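You operate a simulated robot arm through the tools that you are given. There is no shell and no other tool.

You are at the controls of a simulated robot arm. One attempt, no reset.

Task
Sieve a scoop of flour into the big bowl.
Fine: use the yellow scoop; tip the lumps into the small bowl; put scoop and sieve back. Set down upright: yellow scoop.

Only the result counts: the job must be done as asked and must still hold three seconds after the hand-in. Knocking over, shifting, dropping, spilling or breaking anything else fails it.

Robot
A 6-joint arm with a two-finger parallel gripper, fixed in place. Base frame: the origin is on the floor under the middle of its stand, x ahead of it, y to its left, z up; the work surface is at about z = 0.85. Readings come in m, degrees, newtons and seconds.
With the tool pointing down near the work surface it reaches from about 0.32 to 0.7 m from the base axis. Its first joint turns from -166.0 to 166.0 degrees. Payload 4.1 kg.
The tool frame sits at the grasp point between the pads (the TCP): z along the fingers, y along the line on which they close. The tips reach 0.023 m beyond it. Largest opening 0.094 m; finger width 0.038, thickness 0.01; the body of the gripper, 0.054 by 0.096 m, starts 0.039 m behind the TCP.
Orientation is that of the tool frame in the base frame, as a unit quaternion [x, y, z, w]. With the fingers straight down and closing along the base's y, the tool's x points along the base's -x, its y along +y and its z along -z.

Tools
- The arm moves only by the tool play_rows. Its argument "steps" is text: rows parted by semicolons, each of 7 numbers parted by spaces: the turn, a rotation vector about the tool's x, y, z in degrees, then the shift along the tool's x, y, z in mm, then the gripper command, from -1 (shut) to 1 (fully open), values between in proportion. In form: rx ry rz tx ty tz fingers; .... A call has 1 to 20 rows; each row shifts and turns the commanded pose from where the row before left it, along the tool's axes as they then stand. Rows are played at 5 a second. More than 0.05 m and 8.6 degrees between two rows, or a gripper value outside its range, and nothing of the call is played. Where a pose cannot be reached the arm comes as near as it can. A force on the tool above 40 N (or 10 N above the force at the start of the call, whichever is more), or a blocked arm, ends the call early, and 0.2 s more pass. The fingers move at their own pace (about 0.045 m/s each) and stop on an object; they squeeze with about 24 N. The grip force told is the motor's: it shows also when the fingers shut on nothing. Time passes only in rows, and 0.2 s behind the last, so rows that do not move let the fingers close. The reply holds the time, the measured pose of the TCP, the force on the tool along the base axes, the opening and the grip force, in the units named above and with some noise, with the torque about the TCP (base axes, N m) and any sound that the robot's microphone picked up.
- Cameras (640 x 400 px; columns grow to the right, rows downward): "scene" is fixed at [0.0502, 0.5004, 1.571]; the picture's right is [-0.15, -0.99, 0.00], its down [-0.86, 0.13, -0.50] and it looks along [0.49, -0.07, -0.87] (base axes); focal length 282 px, centre (320, 200). "wrist" rides on the gripper at [0.086, 0.016, -0.074] in the tool frame; the picture's right is [-0.18, 0.98, 0.00], its down [-0.58, -0.11, -0.81] and it looks along [-0.79, -0.15, 0.59] (tool axes); focal length 243 px, centre (320, 200). There is no depth. A picture from a camera that has moved, and an enlarged one, comes with that camera's place and axes in the base frame and with its lens.
- snapshot(camera): a new picture of that camera. The clock stands still meanwhile.
- lift_body(by): slides the trunk up (or, below 0, down) by that many m; the arm rides with it, the base frame stays. It gives what a move gives, with no picture.
- close_up(camera, box): a new picture of the part [left, top, right, bottom] of that camera's present view, enlarged. The clock stands still meanwhile.
- finish_job(): hands the job in; it is judged then, once.

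Nothing tells you positions but the pictures and the camera data. Unless the task says otherwise, let go and move clear before handing in.

The tools are called after ">>>" as name(argument=value, ...) on one line, values as JSON. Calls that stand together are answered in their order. play_rows: Moves the arm, as the interface text tells. Its arguments: {"type":"object","properties":{"steps":{"type":"string"}},"required":["steps"]} The other tools are called the same way: lift_body (by) moves the trunk up or down; snapshot (camera) takes a picture; close_up (camera, box) takes an enlarged picture of a part of a camera's view; finish_job () hands the job in.

At the start:

```text
time_s: 0.0
position: [0.3565, 0.2066, 1.2224]
ee_rot: [0.0, 1.0, 0.0, 0.0]
ft_force: [-0.1, 0.3, 0.2]
torque: [-0.01, -0.02, 0.02]
width: 0.0939
finger_force: 0.0
trunk travel left (down, up): [-0.525, 0.065]
```

scene: 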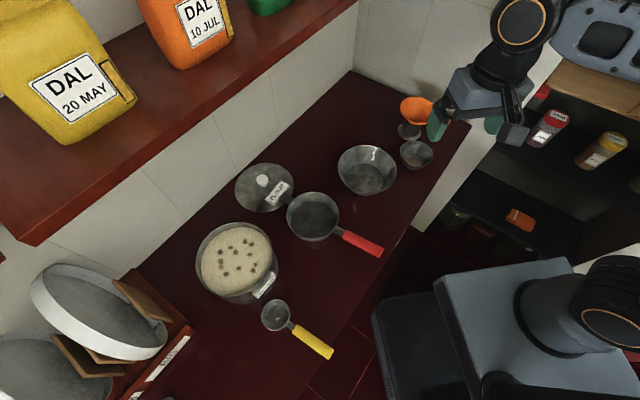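
wrist: 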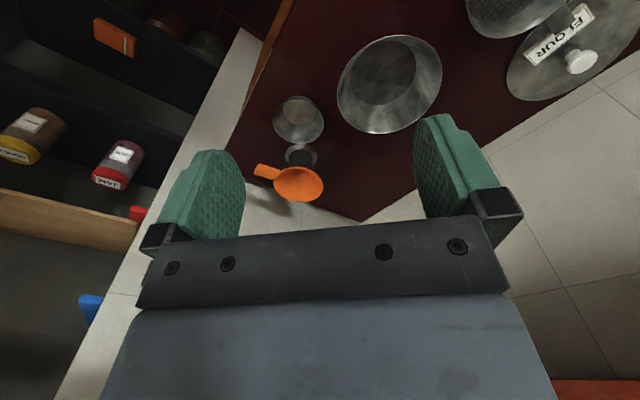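

I see a counter with a flour tub (open, lumps in the flour), a yellow-handled scoop, a red-handled sieve, a big bowl, a small bowl, and an orange item on a stand. I'll take enlarged pictures first to locate everything.

>>> close_up(camera="scene", box=[180, 200, 400, 370])

>>> close_up(camera="scene", box=[320, 80, 480, 200])

>>> close_up(camera="scene", box=[220, 140, 400, 270])

>>> snapshot(camera="wrist")

```text
2.35 times, centred on (290, 285) of scene
camera zoom: at [0.0502, 0.5004, 1.571], right [-0.15, -0.99, 0.0], down [-0.86, 0.13, -0.5], along [0.49, -0.07, -0.87], focal length 664 px, centre (391, 0)
```

zoom: 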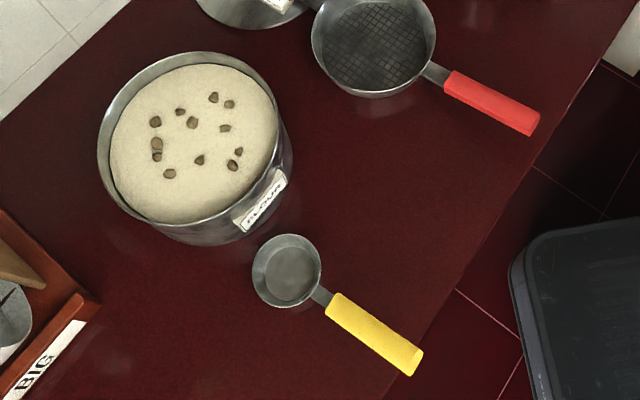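

```text
3.33 times, centred on (400, 140) of scene
camera zoom: at [0.0502, 0.5004, 1.571], right [-0.15, -0.99, 0.0], down [-0.86, 0.13, -0.5], along [0.49, -0.07, -0.87], focal length 941 px, centre (53, 400)
```

zoom: 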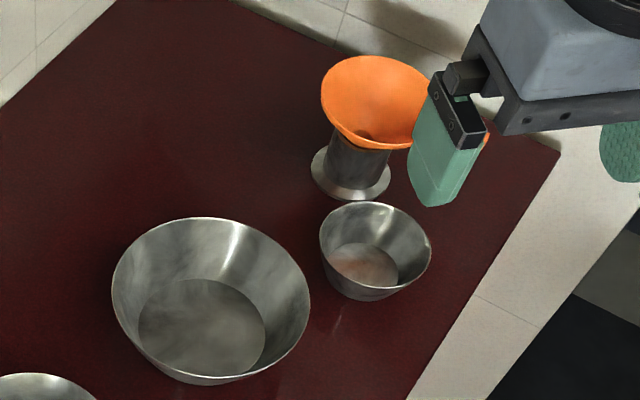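

```text
3.08 times, centred on (310, 205) of scene
camera zoom: at [0.0502, 0.5004, 1.571], right [-0.15, -0.99, 0.0], down [-0.86, 0.13, -0.5], along [0.49, -0.07, -0.87], focal length 868 px, centre (351, 185)
```

zoom: 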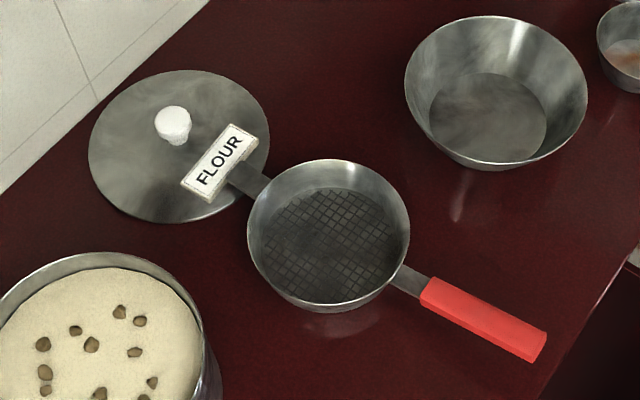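

```text
taken
camera wrist: at [0.2706, 0.223, 1.296], right [0.18, 0.98, 0.0], down [0.58, -0.11, 0.81], along [0.79, -0.15, -0.59], focal length 243 px, centre (320, 200)
```

wrist: 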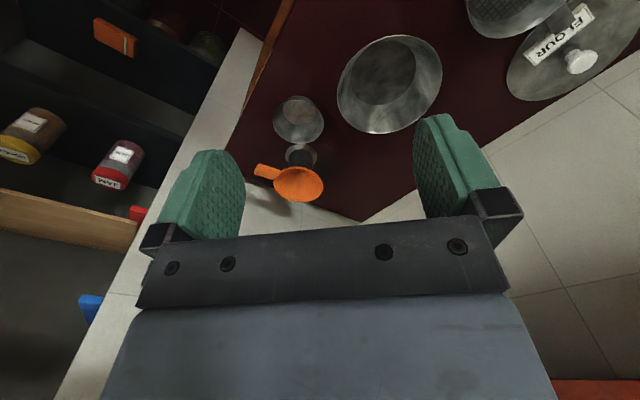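

The layout looks workable, but I want finer detail on the sieve's front tab, the handles and the tub rim before planning grips.

>>> close_up(camera="scene", box=[270, 175, 350, 225])

>>> close_up(camera="scene", box=[240, 160, 320, 210])

>>> close_up(camera="scene", box=[255, 295, 345, 365])

>>> close_up(camera="scene", box=[185, 215, 295, 305])

>>> close_up(camera="scene", box=[310, 205, 400, 265])

```text
8.00 times, centred on (310, 200) of scene
camera zoom: at [0.0502, 0.5004, 1.571], right [-0.15, -0.99, 0.0], down [-0.86, 0.13, -0.5], along [0.49, -0.07, -0.87], focal length 2257 px, centre (400, 200)
```

zoom: 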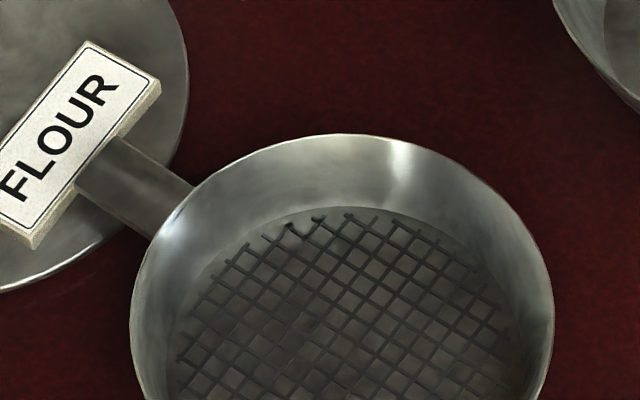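

```text
8.00 times, centred on (280, 185) of scene
camera zoom: at [0.0502, 0.5004, 1.571], right [-0.15, -0.99, 0.0], down [-0.86, 0.13, -0.5], along [0.49, -0.07, -0.87], focal length 2257 px, centre (640, 320)
```

zoom: 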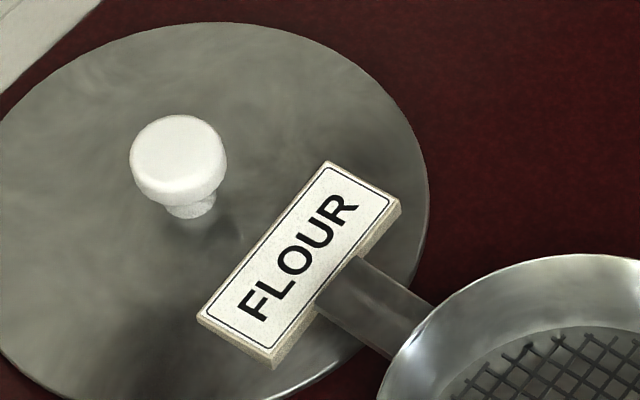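

```text
5.71 times, centred on (300, 330) of scene
camera zoom: at [0.0502, 0.5004, 1.571], right [-0.15, -0.99, 0.0], down [-0.86, 0.13, -0.5], along [0.49, -0.07, -0.87], focal length 1612 px, centre (434, -543)
```

zoom: 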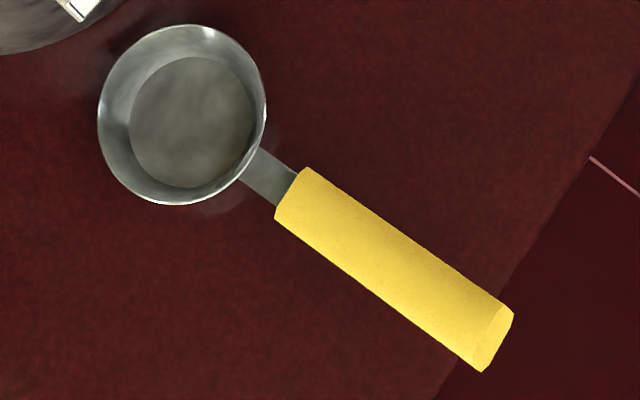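

```text
4.44 times, centred on (240, 260) of scene
camera zoom: at [0.0502, 0.5004, 1.571], right [-0.15, -0.99, 0.0], down [-0.86, 0.13, -0.5], along [0.49, -0.07, -0.87], focal length 1254 px, centre (676, -67)
```

zoom: 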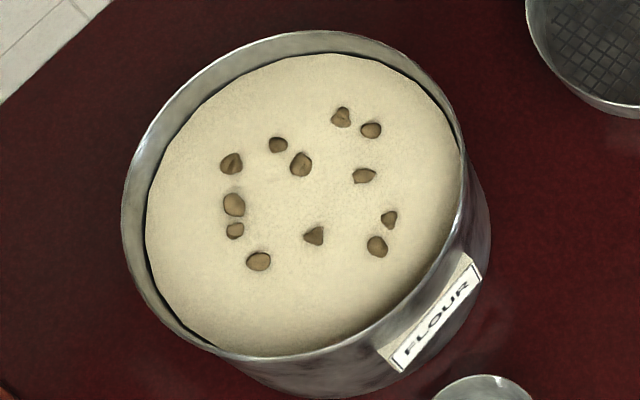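

```text
6.67 times, centred on (355, 235) of scene
camera zoom: at [0.0502, 0.5004, 1.571], right [-0.15, -0.99, 0.0], down [-0.86, 0.13, -0.5], along [0.49, -0.07, -0.87], focal length 1881 px, centre (87, -33)
```

zoom: 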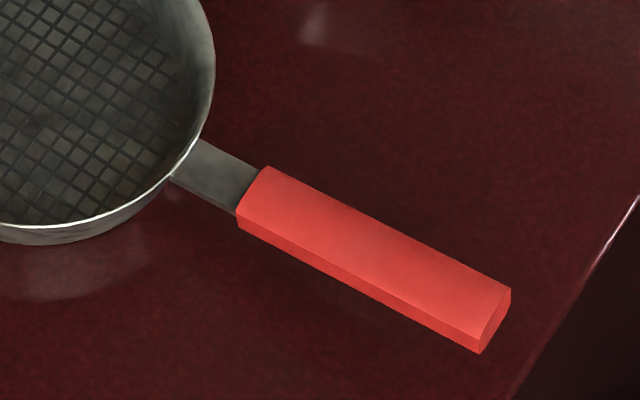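

The sieve (centre about x 0.38, y 0.47) has a front tab lying close to the lid's FLOUR label, so I need a closer look there before lifting it. Next I move above the sieve handle with the tool turned in line with it, and look with the wrist camera.

>>> play_rows(steps="0 0 0 13.3 29.7 34 1;0 0 0 13.3 29.7 34 1;0 0 0 13.3 29.7 34 1;0 0 0 13.3 29.7 34 1;0 0 0 13.3 29.7 34 1;0 0 -7.7 0 0 0 1;0 0 -7.7 0 0 0 1;0 0 -7.7 0 0 0 1;0 0 -7.7 0 0 0 1;0 0 -7.7 0 0 0 1;0 0 -7.7 0 0 0 1;0 0 -7.7 0 0 0 1;0 0 0 0 0 0 1")

>>> snapshot(camera="wrist")

>>> snapshot(camera="scene")

```text
time_s: 2.8
position: [0.289, 0.3554, 1.0527]
ee_rot: [-0.453, 0.892, -0.001, 0.0]
ft_force: [-0.3, 0.9, 0.8]
torque: [-0.03, 0.03, -0.03]
width: 0.094
finger_force: 0.0
trunk travel left (down, up): [-0.525, 0.065]
```

```text
taken
camera wrist: at [0.2266, 0.2949, 1.1258], right [-0.69, 0.73, 0.0], down [0.43, 0.41, 0.81], along [0.59, 0.55, -0.59], focal length 243 px, centre (320, 200)
```

wrist: 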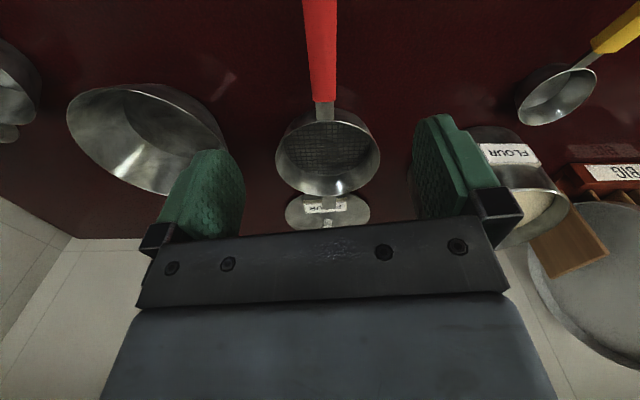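

```text
taken
```

scene: 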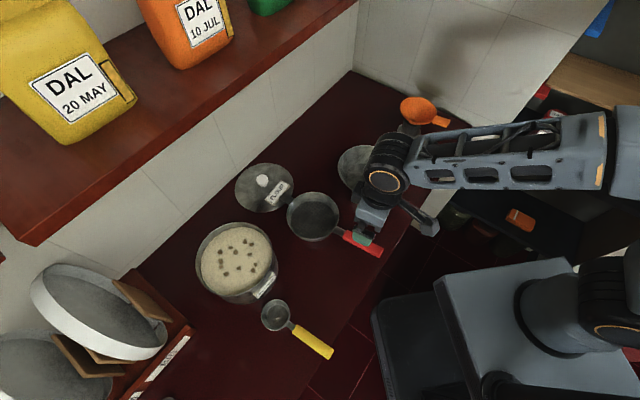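

>>> close_up(camera="wrist", box=[240, 60, 420, 240])

>>> close_up(camera="wrist", box=[480, 0, 640, 150])

>>> close_up(camera="wrist", box=[40, 60, 260, 220])

```text
2.22 times, centred on (330, 150) of wrist
camera zoom: at [0.2266, 0.2949, 1.1258], right [-0.69, 0.73, 0.0], down [0.43, 0.41, 0.81], along [0.59, 0.55, -0.59], focal length 539 px, centre (298, 311)
```

zoom: 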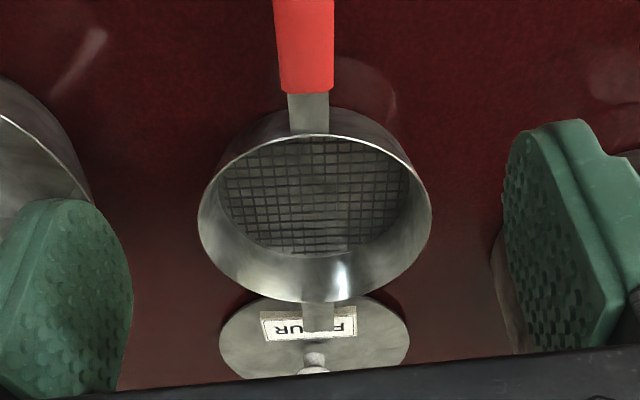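

```text
2.67 times, centred on (560, 75) of wrist
camera zoom: at [0.2266, 0.2949, 1.1258], right [-0.69, 0.73, 0.0], down [0.43, 0.41, 0.81], along [0.59, 0.55, -0.59], focal length 647 px, centre (-320, 533)
```

zoom: 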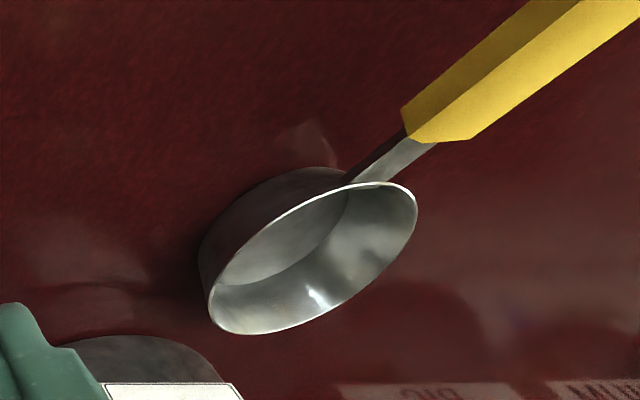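

```text
2.50 times, centred on (150, 140) of wrist
camera zoom: at [0.2266, 0.2949, 1.1258], right [-0.69, 0.73, 0.0], down [0.43, 0.41, 0.81], along [0.59, 0.55, -0.59], focal length 606 px, centre (745, 350)
```

zoom: 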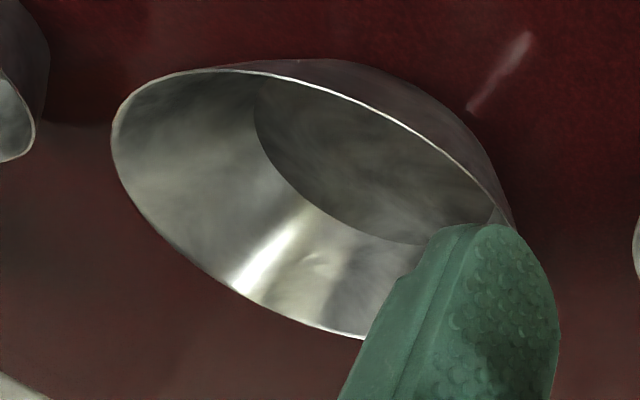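

The tab passes over the label with clearance, so the sieve can be lifted straight up; its handle is at roughly z 0.89. I'll straighten the tool to the handle line, go part of the way down and check alignment.

>>> play_rows(steps="0 0 1.5 -10.7 -3.2 0 1;0 0 0 0 0 30 1;0 0 0 0 0 35 1;0 0 0 0 0 25 1;0 0 0 0 0 0 1")

>>> snapshot(camera="wrist")

>>> close_up(camera="scene", box=[310, 190, 430, 270])

```text
time_s: 4.0
position: [0.2997, 0.3636, 0.9642]
ee_rot: [-0.441, 0.897, 0.0, 0.0]
ft_force: [-0.7, 0.7, -0.9]
torque: [-0.01, 0.03, -0.01]
width: 0.0942
finger_force: 0.1
trunk travel left (down, up): [-0.525, 0.065]
```

```text
taken
camera wrist: at [0.2341, 0.3044, 1.0368], right [-0.67, 0.75, 0.0], down [0.44, 0.39, 0.81], along [0.6, 0.54, -0.59], focal length 243 px, centre (320, 200)
```

wrist: 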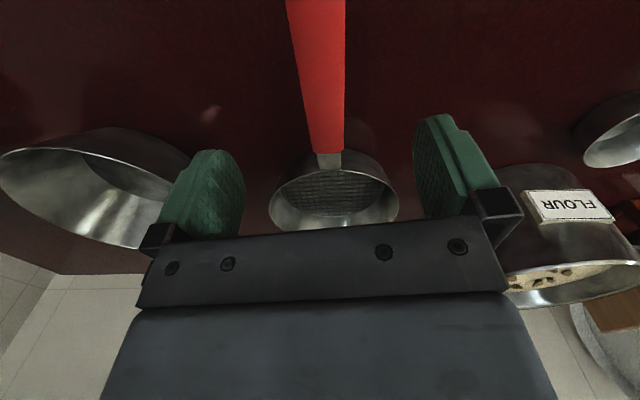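

```text
5.00 times, centred on (370, 230) of scene
camera zoom: at [0.0502, 0.5004, 1.571], right [-0.15, -0.99, 0.0], down [-0.86, 0.13, -0.5], along [0.49, -0.07, -0.87], focal length 1411 px, centre (70, 50)
```

zoom: 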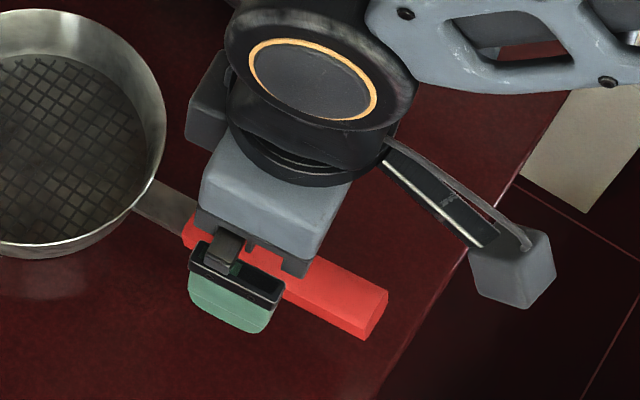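

The wrist view shows the handle about 4–5° off my current heading and tilted slightly up toward its end. I'll correct yaw and lateral offset, then descend to handle height.

>>> play_rows(steps="0 0 4.6 0 3 0 1;0 0 0 0 0 25 1;0 0 0 0 0 25 1;0 0 0 0 0 18 1;0 0 0 0 0 0 1")

>>> snapshot(camera="wrist")

>>> close_up(camera="scene", box=[310, 190, 430, 270])

```text
time_s: 5.2
position: [0.2977, 0.3636, 0.8946]
ee_rot: [-0.405, 0.915, 0.0, 0.0]
ft_force: [0.5, 0.6, 0.2]
torque: [-0.02, 0.03, 0.01]
width: 0.0938
finger_force: 0.0
trunk travel left (down, up): [-0.525, 0.065]
```

```text
taken
camera wrist: at [0.2281, 0.3108, 0.9673], right [-0.6, 0.8, 0.0], down [0.47, 0.36, 0.81], along [0.64, 0.49, -0.59], focal length 243 px, centre (320, 200)
```

wrist: 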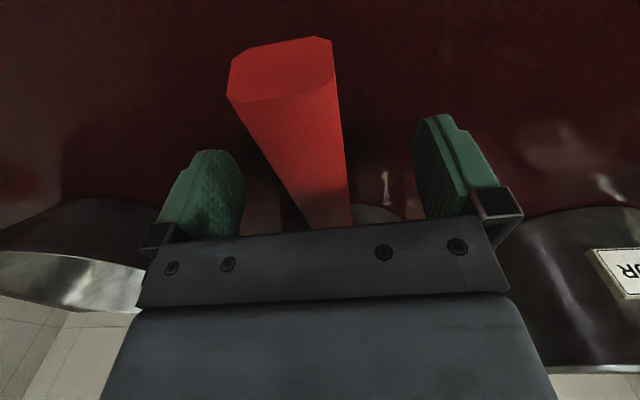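

```text
5.00 times, centred on (370, 230) of scene
camera zoom: at [0.0502, 0.5004, 1.571], right [-0.15, -0.99, 0.0], down [-0.86, 0.13, -0.5], along [0.49, -0.07, -0.87], focal length 1411 px, centre (70, 50)
```

zoom: 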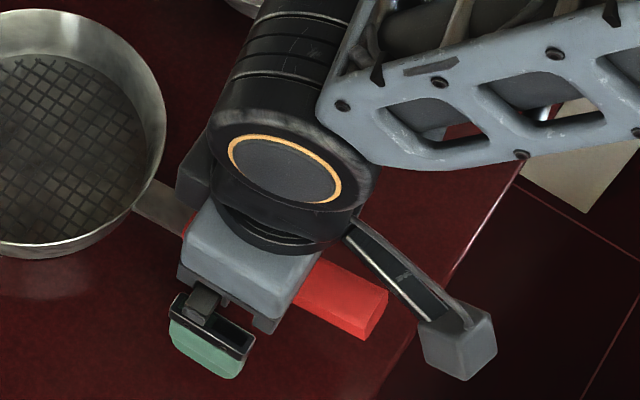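

The handle now sits centred between the open fingers at pad height. Closing on it.

>>> play_rows(steps="0 0 0 0 0 0 -1;0 0 0 0 0 0 -1;0 0 0 0 0 0 -1;0 0 0 0 0 0 -1;0 0 0 0 0 0 -1;0 0 0 0 0 0 -1;0 0 0 0 0 0 -1")

>>> snapshot(camera="wrist")

>>> close_up(camera="scene", box=[240, 150, 400, 260])

```text
time_s: 6.8
position: [0.2979, 0.3644, 0.8941]
ee_rot: [-0.405, 0.914, 0.0, 0.0]
ft_force: [1.0, -0.7, 0.2]
torque: [-0.02, -0.04, -0.07]
width: 0.0235
finger_force: 24.5
trunk travel left (down, up): [-0.525, 0.065]
```

```text
taken
camera wrist: at [0.2281, 0.3107, 0.9676], right [-0.6, 0.8, 0.0], down [0.47, 0.36, 0.81], along [0.64, 0.49, -0.59], focal length 243 px, centre (320, 200)
```

wrist: 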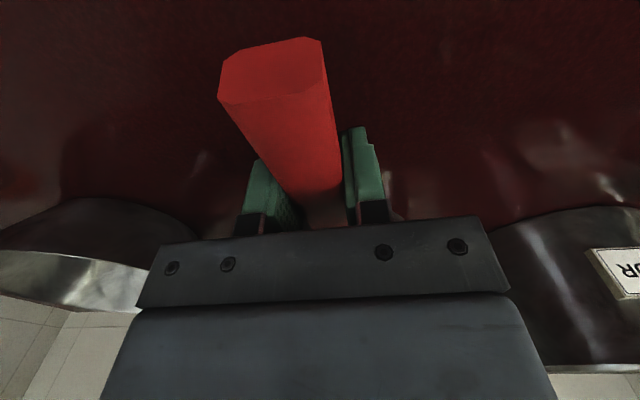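

```text
3.64 times, centred on (320, 205) of scene
camera zoom: at [0.0502, 0.5004, 1.571], right [-0.15, -0.99, 0.0], down [-0.86, 0.13, -0.5], along [0.49, -0.07, -0.87], focal length 1026 px, centre (320, 182)
```

zoom: 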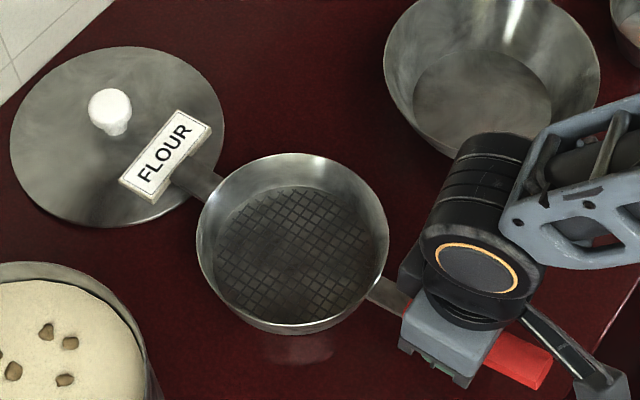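

The sieve is gripped (width 23.5 mm) at TCP (0.298, 0.364, 0.894), which I note as its put-back pose. Now I lift it straight up and check that nothing else moved.

>>> play_rows(steps="0 0 0 0 0 -8 -1;0 0 0 0 0 -15 -1;0 0 0 0 0 -25 -1;0 0 0 0 0 -30 -1;0 0 0 0 0 -30 -1;0 0 0 0 0 0 -1")

>>> snapshot(camera="wrist")

>>> snapshot(camera="scene")

```text
time_s: 8.2
position: [0.2978, 0.3645, 1.0034]
ee_rot: [-0.405, 0.914, 0.0, 0.0]
ft_force: [-0.3, -0.2, -0.4]
torque: [-0.12, 0.16, 0.0]
width: 0.0236
finger_force: 22.9
trunk travel left (down, up): [-0.525, 0.065]
```

```text
taken
camera wrist: at [0.2279, 0.3109, 1.0763], right [-0.6, 0.8, 0.0], down [0.47, 0.36, 0.81], along [0.64, 0.49, -0.59], focal length 243 px, centre (320, 200)
```

wrist: 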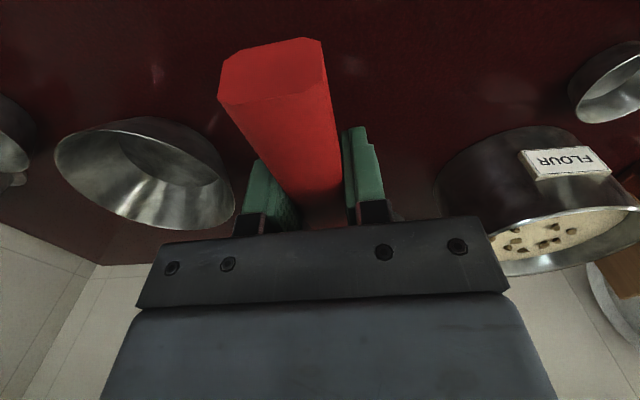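

```text
taken
```

scene: 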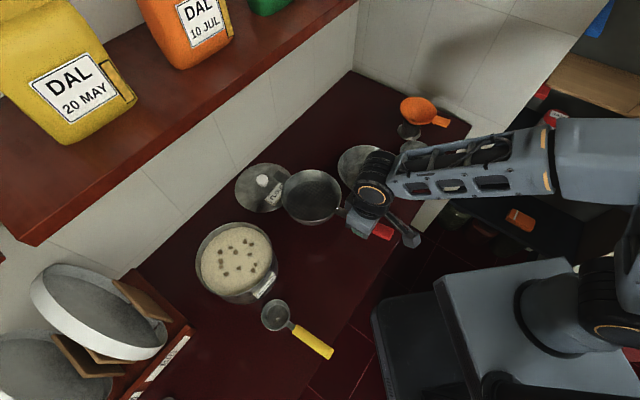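

The sieve is up and nothing else has moved. Carrying it sideways over the big bowl (centre about x 0.506, y 0.292) in the same orientation.

>>> play_rows(steps="0 0 0 10.5 -40.5 0 -1;0 0 0 10.5 -40.5 0 -1;0 0 0 10.5 -40.5 0 -1;0 0 0 10.5 -40.5 0 -1;0 0 0 10.3 -40.5 0 -1;0 0 0 0 0 0 -1")

>>> close_up(camera="scene", box=[310, 90, 470, 210])

>>> snapshot(camera="wrist")

```text
time_s: 9.6
position: [0.4143, 0.1878, 1.0016]
ee_rot: [-0.406, 0.914, 0.0, 0.0]
ft_force: [0.5, -0.6, -1.4]
torque: [-0.15, 0.13, 0.03]
width: 0.0235
finger_force: 24.4
trunk travel left (down, up): [-0.525, 0.065]
```

```text
3.33 times, centred on (390, 150) of scene
camera zoom: at [0.0502, 0.5004, 1.571], right [-0.15, -0.99, 0.0], down [-0.86, 0.13, -0.5], along [0.49, -0.07, -0.87], focal length 941 px, centre (87, 367)
```

zoom: 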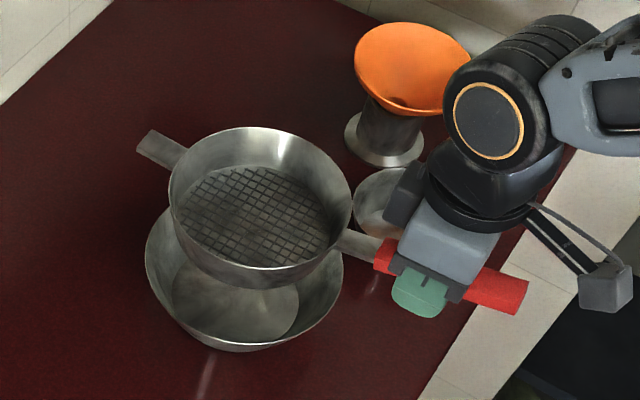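

```text
taken
camera wrist: at [0.344, 0.1351, 1.0749], right [-0.61, 0.8, 0.0], down [0.47, 0.36, 0.81], along [0.64, 0.49, -0.59], focal length 243 px, centre (320, 200)
```

wrist: 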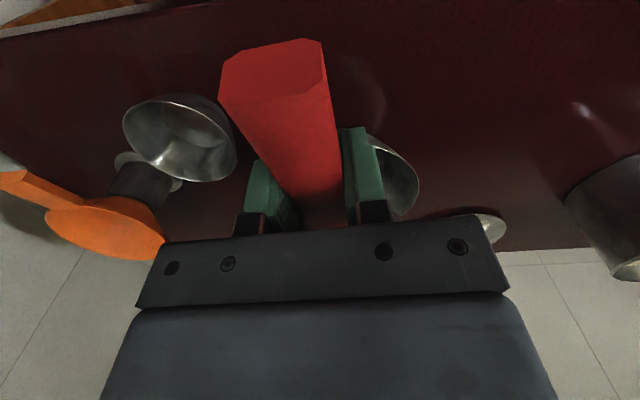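

The sieve is centred over the bowl within a few millimetres, with the tab and the handle strip reaching past its rim. Lowering to just above contact.

>>> play_rows(steps="0 0 0 0 0 25 -1;0 0 0 0 0 25 -1;0 0 0 0 0 18 -1;0 0 0 0 0 8 -1;0 0 0 0 0 0 -1")

>>> close_up(camera="scene", box=[310, 90, 470, 210])

>>> snapshot(camera="wrist")

```text
time_s: 10.8
position: [0.4112, 0.1877, 0.927]
ee_rot: [-0.405, 0.914, -0.001, 0.0]
ft_force: [1.3, -0.3, -1.8]
torque: [-0.02, 0.09, -0.09]
width: 0.0237
finger_force: 23.8
trunk travel left (down, up): [-0.525, 0.065]
```

```text
3.33 times, centred on (390, 150) of scene
camera zoom: at [0.0502, 0.5004, 1.571], right [-0.15, -0.99, 0.0], down [-0.86, 0.13, -0.5], along [0.49, -0.07, -0.87], focal length 941 px, centre (87, 367)
```

zoom: 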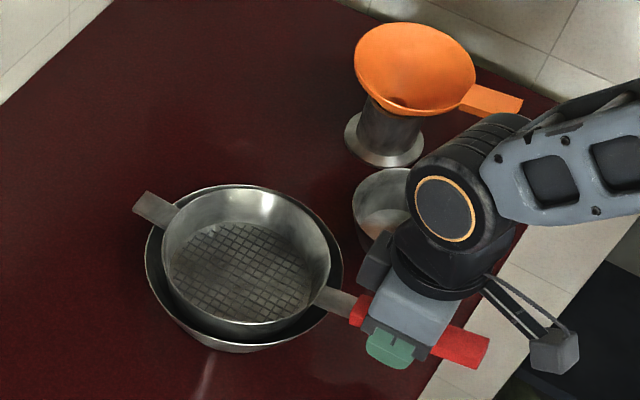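

```text
taken
camera wrist: at [0.3424, 0.1356, 1.0001], right [-0.6, 0.8, 0.0], down [0.47, 0.36, 0.81], along [0.64, 0.49, -0.59], focal length 243 px, centre (320, 200)
```

wrist: 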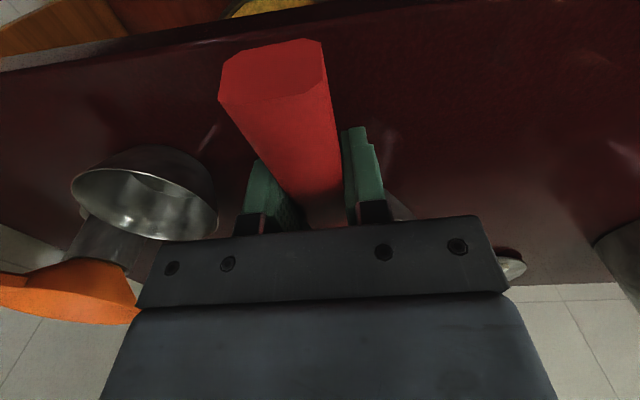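

>>> play_rows(steps="0 0 0 0 0 3 -1;0 0 0 0 0 0 -1")

>>> play_rows(steps="0 0 0 0 0 3 -1;0 0 0 0 0 0 -1")

>>> play_rows(steps="0 0 0 0 0 3 -1;0 0 0 0 0 0 -1")

>>> close_up(camera="scene", box=[330, 120, 430, 195])

```text
time_s: 11.4
position: [0.4125, 0.1892, 0.9246]
ee_rot: [-0.405, 0.914, 0.0, 0.0]
ft_force: [0.6, -1.4, -0.1]
torque: [-0.07, 0.04, -0.11]
width: 0.0238
finger_force: 24.0
trunk travel left (down, up): [-0.525, 0.065]
```

```text
time_s: 12.0
position: [0.4124, 0.1897, 0.921]
ee_rot: [-0.406, 0.914, 0.0, 0.001]
ft_force: [-0.3, -2.1, 8.4]
torque: [0.52, -0.55, -0.15]
width: 0.0238
finger_force: 23.8
trunk travel left (down, up): [-0.525, 0.065]
```

```text
time_s: 12.6
position: [0.4119, 0.1869, 0.9186]
ee_rot: [-0.406, 0.914, 0.0, 0.0]
ft_force: [-2.2, -5.5, 11.9]
torque: [0.47, -0.47, -0.06]
width: 0.0237
finger_force: 24.0
trunk travel left (down, up): [-0.525, 0.065]
```

```text
5.33 times, centred on (380, 158) of scene
camera zoom: at [0.0502, 0.5004, 1.571], right [-0.15, -0.99, 0.0], down [-0.86, 0.13, -0.5], along [0.49, -0.07, -0.87], focal length 1505 px, centre (0, 427)
```

zoom: 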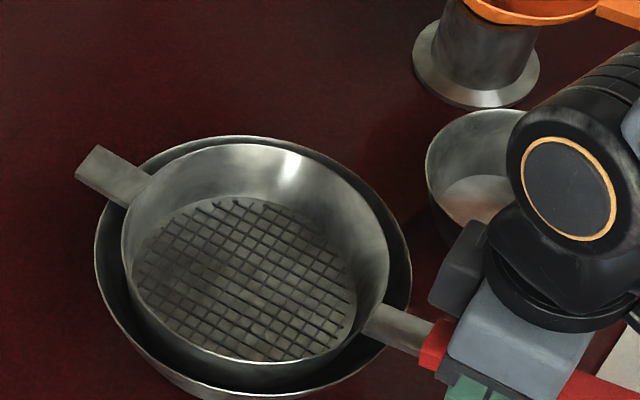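

Contact is felt on both the tab and the handle strip (about 12 N). I'll ease back up to unload it before opening the fingers.

>>> play_rows(steps="0 0 0 0 0 -2.5 -1;0 0 0 0 0 0 -1")

>>> play_rows(steps="0 0 0 0 0 -1.5 -1;0 0 0 0 0 0 -1")

>>> close_up(camera="scene", box=[330, 120, 430, 195])

```text
time_s: 13.2
position: [0.4106, 0.19, 0.919]
ee_rot: [-0.406, 0.914, -0.001, -0.001]
ft_force: [-1.6, -0.2, -1.0]
torque: [-0.13, 0.13, -0.01]
width: 0.024
finger_force: 24.0
trunk travel left (down, up): [-0.525, 0.065]
```

```text
time_s: 13.8
position: [0.4118, 0.1893, 0.9224]
ee_rot: [-0.406, 0.914, 0.0, 0.0]
ft_force: [-0.7, 0.3, -1.6]
torque: [-0.14, 0.11, -0.03]
width: 0.0239
finger_force: 23.8
trunk travel left (down, up): [-0.525, 0.065]
```

```text
5.33 times, centred on (380, 158) of scene
camera zoom: at [0.0502, 0.5004, 1.571], right [-0.15, -0.99, 0.0], down [-0.86, 0.13, -0.5], along [0.49, -0.07, -0.87], focal length 1505 px, centre (0, 427)
```

zoom: 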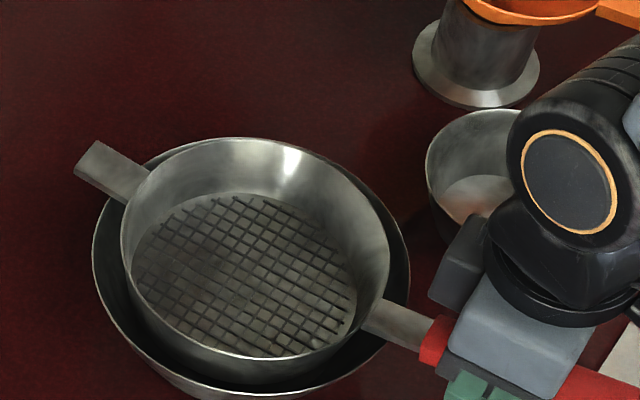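

>>> play_rows(steps="0 0 0 0 0 1.5 -1;0 0 0 0 0 0 -1;0 0 0 0 0 0 -0.3;0 0 0 0 0 0 0;0 0 0 0 0 0 0.3;0 0 0 0 0 0 0.6;0 0 0 0 0 0 0.6")

>>> close_up(camera="scene", box=[310, 90, 470, 210])

>>> snapshot(camera="wrist")

```text
time_s: 15.4
position: [0.4124, 0.1897, 0.9202]
ee_rot: [-0.405, 0.914, 0.0, 0.0]
ft_force: [0.1, -0.3, 0.1]
torque: [0.0, 0.0, -0.02]
width: 0.0754
finger_force: 0.1
trunk travel left (down, up): [-0.525, 0.065]
```

```text
3.33 times, centred on (390, 150) of scene
camera zoom: at [0.0502, 0.5004, 1.571], right [-0.15, -0.99, 0.0], down [-0.86, 0.13, -0.5], along [0.49, -0.07, -0.87], focal length 941 px, centre (87, 367)
```

zoom: 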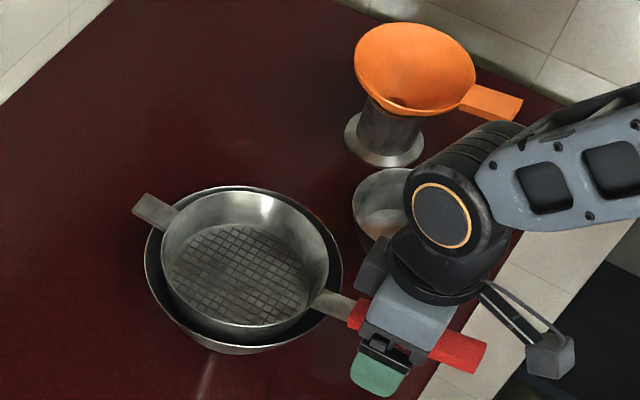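

```text
taken
camera wrist: at [0.342, 0.1358, 0.9938], right [-0.6, 0.8, 0.0], down [0.47, 0.36, 0.81], along [0.64, 0.49, -0.59], focal length 243 px, centre (320, 200)
```

wrist: 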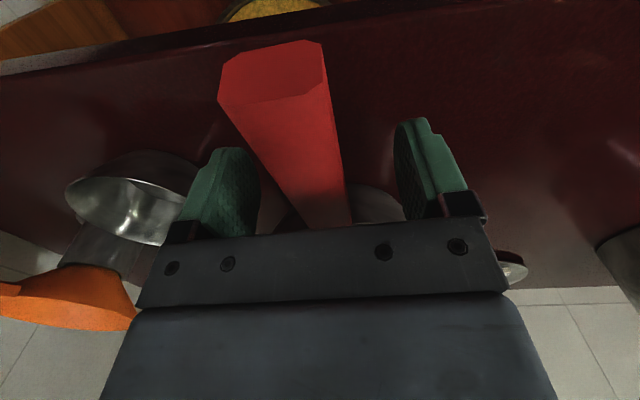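

The sieve rests steadily on the big bowl. I'm rising straight off it and travelling over to the yellow scoop (handle grip point about x 0.089, y 0.512), staying high.

>>> play_rows(steps="0 0 0 0 0 -15 1;0 0 0 0 0 -30 1;0 0 0 0 0 -40 1;0 0 0 0 0 -45 1;0 0 0 0 0 -20 1;0 0 0 -0.8 45.4 0 1;0 0 0 -0.8 45.4 0 1;0 0 0 -0.8 45.4 0 1;0 0 0 -0.8 45.4 0 1;0 0 0 -0.8 45.4 0 1;0 0 0 -0.8 45.4 0 1;0 0 0 -0.8 45.4 0 1;0 0 0 -0.8 45.4 0 1;0 0 0 -0.8 45.4 0 1;0 0 0 -0.8 45.4 0 1;0 0 0 0 0 0 1")

>>> snapshot(camera="wrist")

>>> snapshot(camera="scene")

```text
time_s: 18.8
position: [0.0782, 0.4997, 1.0704]
ee_rot: [-0.405, 0.914, 0.001, 0.0]
ft_force: [-0.4, -0.3, -0.1]
torque: [-0.01, -0.01, 0.02]
width: 0.0939
finger_force: 0.1
trunk travel left (down, up): [-0.525, 0.065]
```

```text
taken
camera wrist: at [0.0086, 0.4463, 1.1438], right [-0.6, 0.8, 0.0], down [0.47, 0.36, 0.81], along [0.64, 0.49, -0.59], focal length 243 px, centre (320, 200)
```

wrist: 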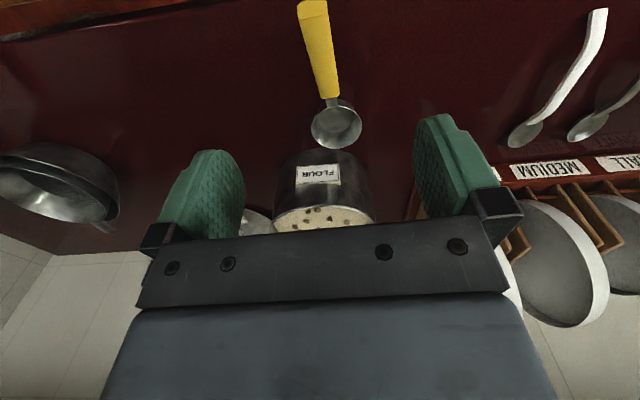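

```text
taken
```

scene: 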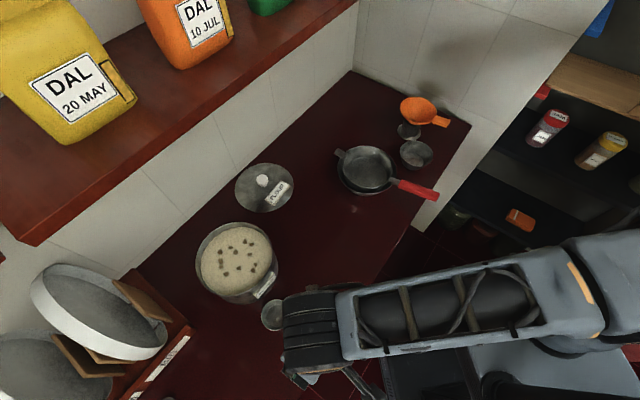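

>>> close_up(camera="wrist", box=[260, 0, 400, 160])

>>> close_up(camera="scene", box=[310, 110, 450, 215])

>>> close_up(camera="wrist", box=[240, 120, 440, 240])

```text
2.50 times, centred on (330, 80) of wrist
camera zoom: at [0.0086, 0.4463, 1.1438], right [-0.6, 0.8, 0.0], down [0.47, 0.36, 0.81], along [0.64, 0.49, -0.59], focal length 606 px, centre (295, 500)
```

zoom: 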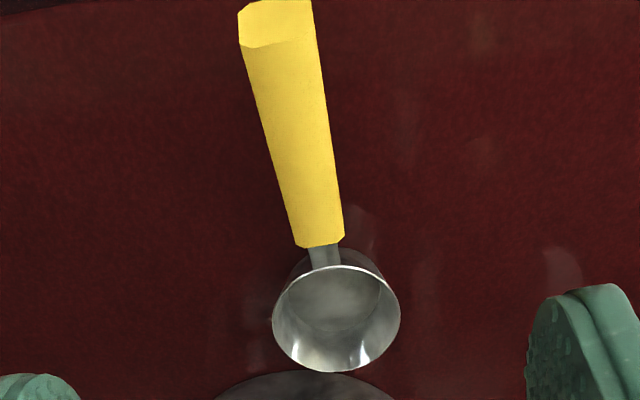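

```text
3.81 times, centred on (380, 162) of scene
camera zoom: at [0.0502, 0.5004, 1.571], right [-0.15, -0.99, 0.0], down [-0.86, 0.13, -0.5], along [0.49, -0.07, -0.87], focal length 1075 px, centre (91, 343)
```

zoom: 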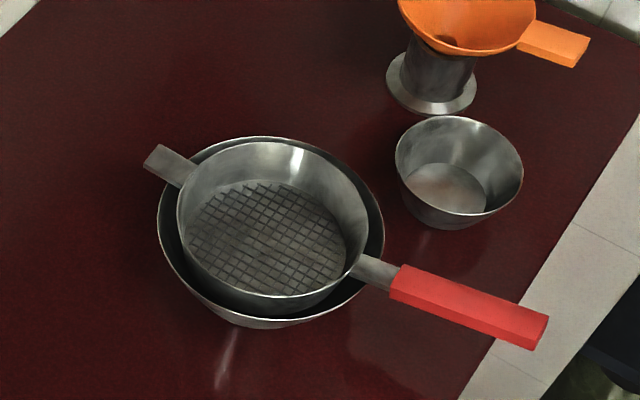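

```text
3.20 times, centred on (340, 180) of wrist
camera zoom: at [0.0086, 0.4463, 1.1438], right [-0.6, 0.8, 0.0], down [0.47, 0.36, 0.81], along [0.64, 0.49, -0.59], focal length 776 px, centre (256, 264)
```

zoom: 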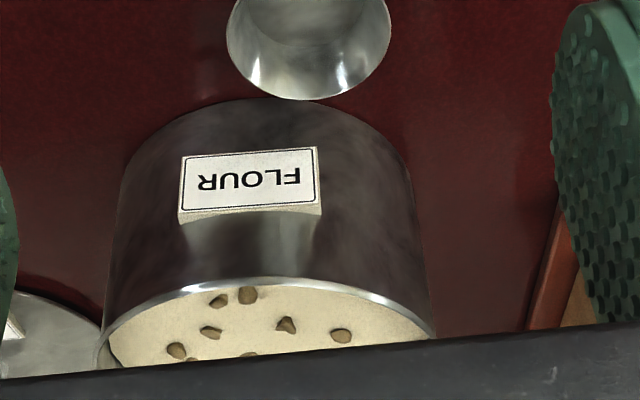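

The sieve sits well on the bowl. Comparing both views, the scoop's handle slopes upward (top about z 0.90 at its start, 0.935 at its end), so I'll grip it with the tool tilted 20° outward, which also gives me reach at the tub and keeps clear of the shelf.

>>> play_rows(steps="0 0 0 -17.6 -0.8 20 1;0 0 0 0 0 30 1;0 0 0 0 0 30 1;0 -6.67 0 0 0 0 1;0 -6.67 0 0 0 0 1;0 -6.66 0 0 0 0 1;0 0 0 0 0 0 1")

>>> snapshot(camera="wrist")

>>> snapshot(camera="scene")

```text
time_s: 20.4
position: [0.0924, 0.5133, 0.9896]
ee_rot: [-0.399, 0.9, 0.071, 0.16]
ft_force: [0.6, -0.2, -0.1]
torque: [-0.01, 0.0, 0.0]
width: 0.0939
finger_force: 0.0
trunk travel left (down, up): [-0.525, 0.065]
```

```text
taken
camera wrist: at [0.0091, 0.4444, 1.0287], right [-0.61, 0.79, 0.06], down [0.26, 0.13, 0.96], along [0.75, 0.6, -0.28], focal length 243 px, centre (320, 200)
```

wrist: 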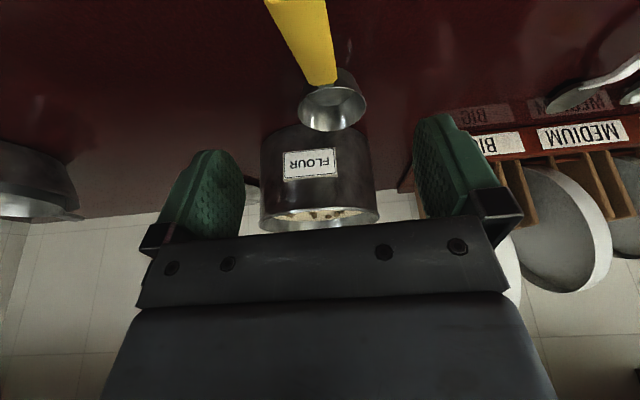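

```text
taken
```

scene: 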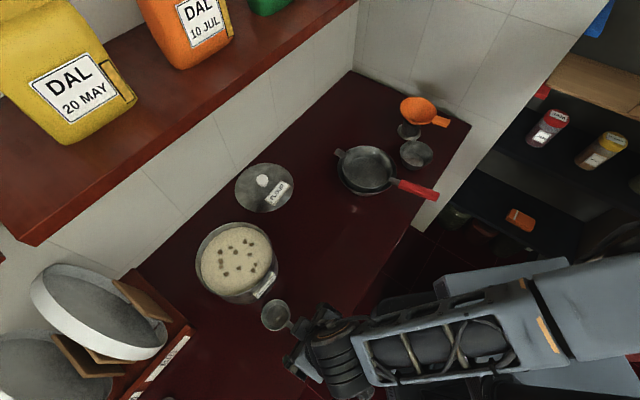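

>>> play_rows(steps="0 0 0 11 0 28 1;0 0 0 11 0 28 1;0 0 0 0 0 0 1")

>>> snapshot(camera="wrist")

>>> close_up(camera="scene", box=[240, 280, 400, 400])

```text
time_s: 21.2
position: [0.0914, 0.514, 0.9293]
ee_rot: [-0.399, 0.9, 0.07, 0.159]
ft_force: [-0.6, -0.2, 0.6]
torque: [0.0, -0.01, 0.0]
width: 0.094
finger_force: 0.1
trunk travel left (down, up): [-0.525, 0.065]
```

```text
taken
camera wrist: at [0.0084, 0.4452, 0.969], right [-0.61, 0.79, 0.06], down [0.26, 0.13, 0.96], along [0.75, 0.6, -0.28], focal length 243 px, centre (320, 200)
```

wrist: 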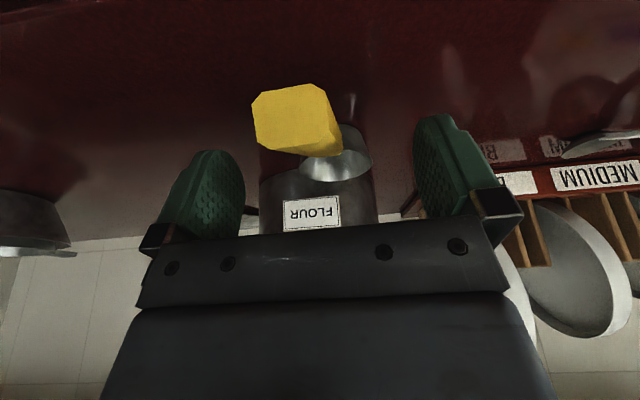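

```text
3.33 times, centred on (320, 340) of scene
camera zoom: at [0.0502, 0.5004, 1.571], right [-0.15, -0.99, 0.0], down [-0.86, 0.13, -0.5], along [0.49, -0.07, -0.87], focal length 941 px, centre (320, -267)
```

zoom: 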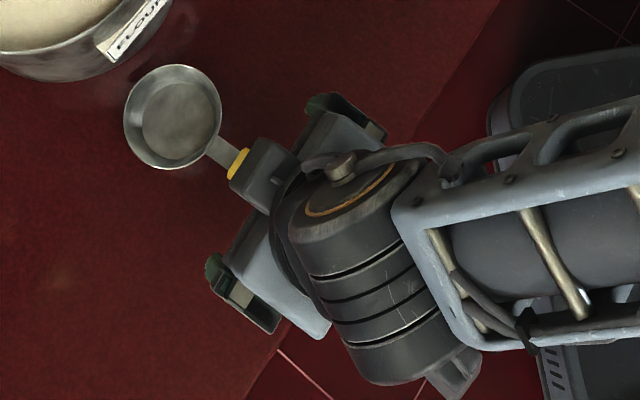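

>>> play_rows(steps="0 0 0 3.4 0 9.5 1;0 0 0 3.4 0 9.5 1;0 0 0 0 0 0 1")

>>> snapshot(camera="wrist")

```text
time_s: 22.0
position: [0.0925, 0.5135, 0.9084]
ee_rot: [-0.399, 0.9, 0.07, 0.158]
ft_force: [1.1, -0.1, -0.1]
torque: [0.04, 0.01, 0.02]
width: 0.0938
finger_force: 0.0
trunk travel left (down, up): [-0.525, 0.065]
```

```text
taken
camera wrist: at [0.009, 0.4454, 0.9477], right [-0.61, 0.79, 0.06], down [0.26, 0.13, 0.96], along [0.75, 0.6, -0.28], focal length 243 px, centre (320, 200)
```

wrist: 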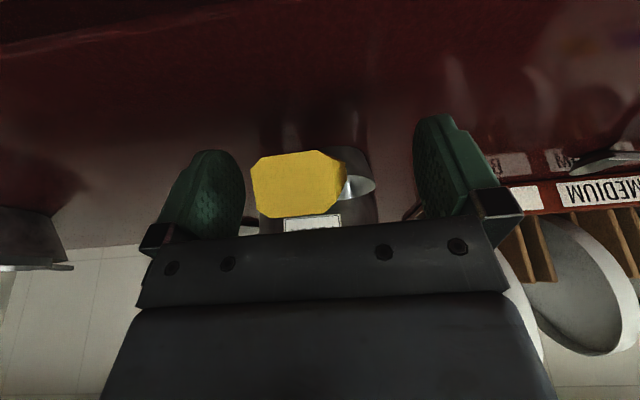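

>>> play_rows(steps="0 0 0 0 0 0 -1;0 0 0 0 0 0 -1;0 0 0 0 0 0 -1;0 0 0 0 0 0 -1;0 0 0 0 0 0 -1;0 0 0 0 0 0 -1;0 0 0 0 0 0 -1")

>>> close_up(camera="scene", box=[240, 280, 400, 400])

```text
time_s: 23.6
position: [0.0923, 0.5134, 0.9093]
ee_rot: [-0.399, 0.901, 0.07, 0.158]
ft_force: [-0.1, 0.3, 0.2]
torque: [0.0, -0.04, 0.02]
width: 0.0217
finger_force: 23.9
trunk travel left (down, up): [-0.525, 0.065]
```

```text
3.33 times, centred on (320, 340) of scene
camera zoom: at [0.0502, 0.5004, 1.571], right [-0.15, -0.99, 0.0], down [-0.86, 0.13, -0.5], along [0.49, -0.07, -0.87], focal length 941 px, centre (320, -267)
```

zoom: 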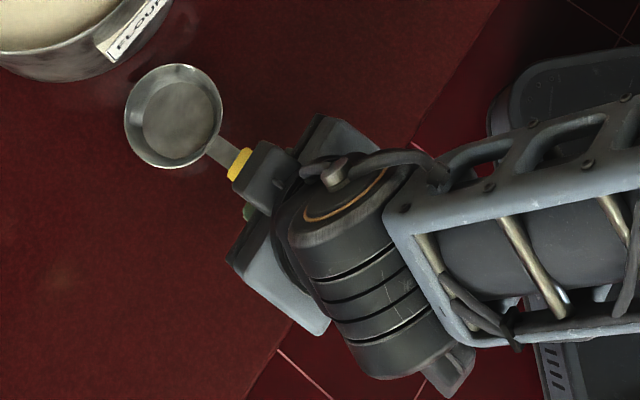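

The scoop is gripped (put-back pose: TCP 0.0924, 0.5135, 0.909). Refined from several views, the tub rim is at z≈0.96 with centre near (0.274, 0.659), and flour near z 0.94; I'll lift, line up laterally and pitch the scoop nose-down 30° while still in front of the tub.

>>> play_rows(steps="0 0 0 -5 0 -14 -1;0 0 0 -10.3 0 -28.2 -1;0 0 0 -12 0 -33 -1;0 0 0 -12 0 -33 -1;0 0 0 -12 0 -33 -1;0 0 0 0 -20 0 -1;0 0 0 0 -19 0 -1;0 7.5 0 0 0 0 -1;0 7.5 0 0 0 0 -1;0 7.5 0 0 0 0 -1;0 7.5 0 0 0 0 -1;0 0 0 0 0 0 -1")

>>> snapshot(camera="wrist")

>>> snapshot(camera="scene")

```text
time_s: 26.2
position: [0.1203, 0.4859, 1.0603]
ee_rot: [-0.404, 0.91, -0.036, -0.081]
ft_force: [-0.8, 0.2, -1.1]
torque: [0.0, 0.02, -0.01]
width: 0.0217
finger_force: 24.0
trunk travel left (down, up): [-0.525, 0.065]
```

```text
taken
camera wrist: at [0.061, 0.4431, 1.1476], right [-0.61, 0.79, -0.03], down [0.56, 0.46, 0.69], along [0.56, 0.4, -0.72], focal length 243 px, centre (320, 200)
```

wrist: 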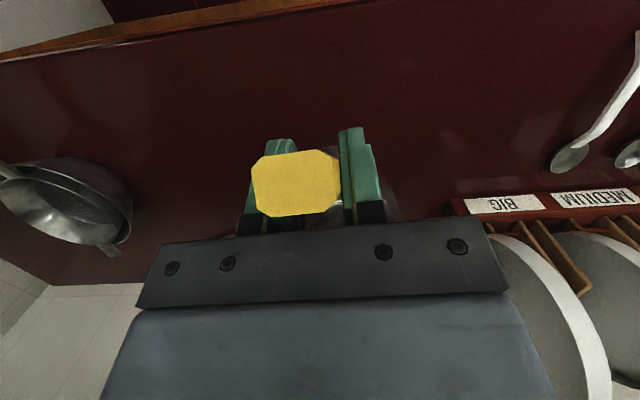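

```text
taken
```

scene: 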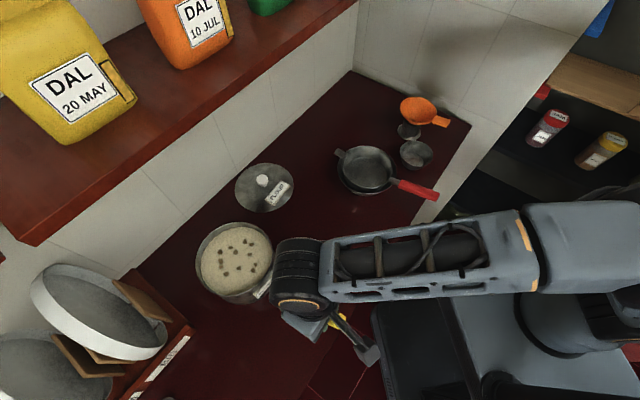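

>>> play_rows(steps="0 0 0 5.2 0 -29.5 -1;0 0 0 -27.5 0 -4.8 -1;0 0 0 -27.5 0 -4.8 -1;0 0 0 -27.5 0 -4.8 -1;0 0 0 -27.5 0 -4.8 -1;0 0 0 -27.5 0 -4.8 -1;0 0 0 0 0 0 -1")

>>> snapshot(camera="scene")

>>> snapshot(camera="wrist")

```text
time_s: 27.8
position: [0.2077, 0.5825, 1.0881]
ee_rot: [-0.404, 0.911, -0.036, -0.079]
ft_force: [0.3, 0.9, -0.9]
torque: [-0.04, 0.06, 0.04]
width: 0.0218
finger_force: 24.3
out of reach, approached as far as the arm can: row 6
trunk travel left (down, up): [-0.525, 0.065]
```

```text
taken
```

scene: 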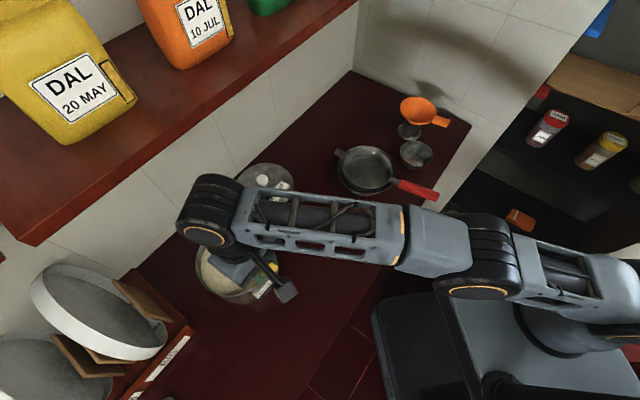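

```text
taken
camera wrist: at [0.1478, 0.5396, 1.1753], right [-0.61, 0.79, -0.03], down [0.56, 0.46, 0.69], along [0.56, 0.4, -0.72], focal length 243 px, centre (320, 200)
```

wrist: 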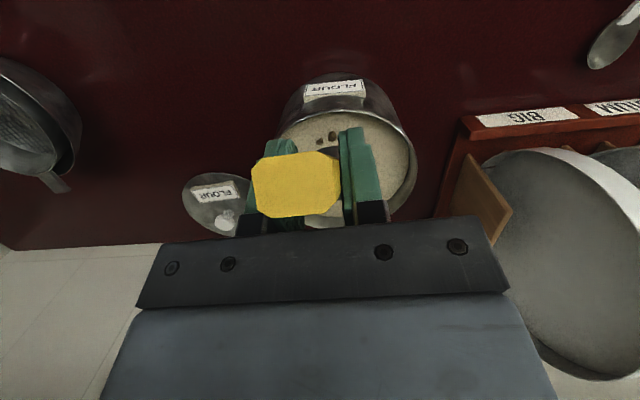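

>>> close_up(camera="scene", box=[180, 220, 320, 325])

>>> close_up(camera="wrist", box=[230, 60, 440, 240])

```text
3.81 times, centred on (250, 272) of scene
camera zoom: at [0.0502, 0.5004, 1.571], right [-0.15, -0.99, 0.0], down [-0.86, 0.13, -0.5], along [0.49, -0.07, -0.87], focal length 1075 px, centre (587, -76)
```

zoom: 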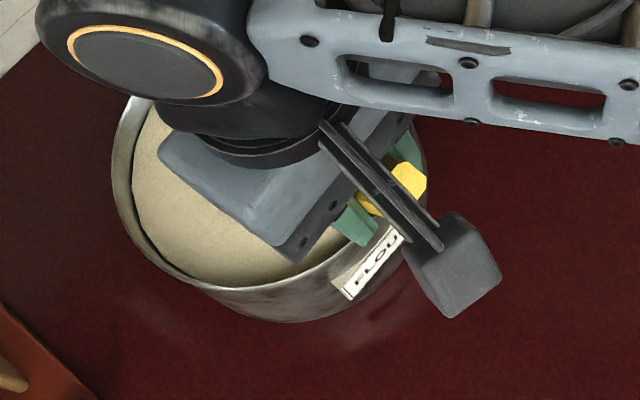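

```text
2.22 times, centred on (335, 150) of wrist
camera zoom: at [0.1478, 0.5396, 1.1753], right [-0.61, 0.79, -0.03], down [0.56, 0.46, 0.69], along [0.56, 0.4, -0.72], focal length 539 px, centre (287, 311)
```

zoom: 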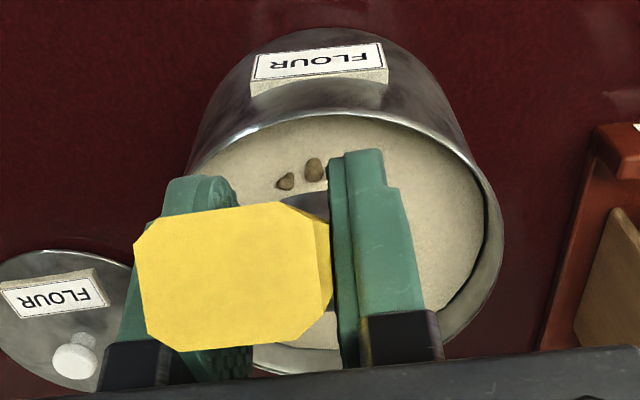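

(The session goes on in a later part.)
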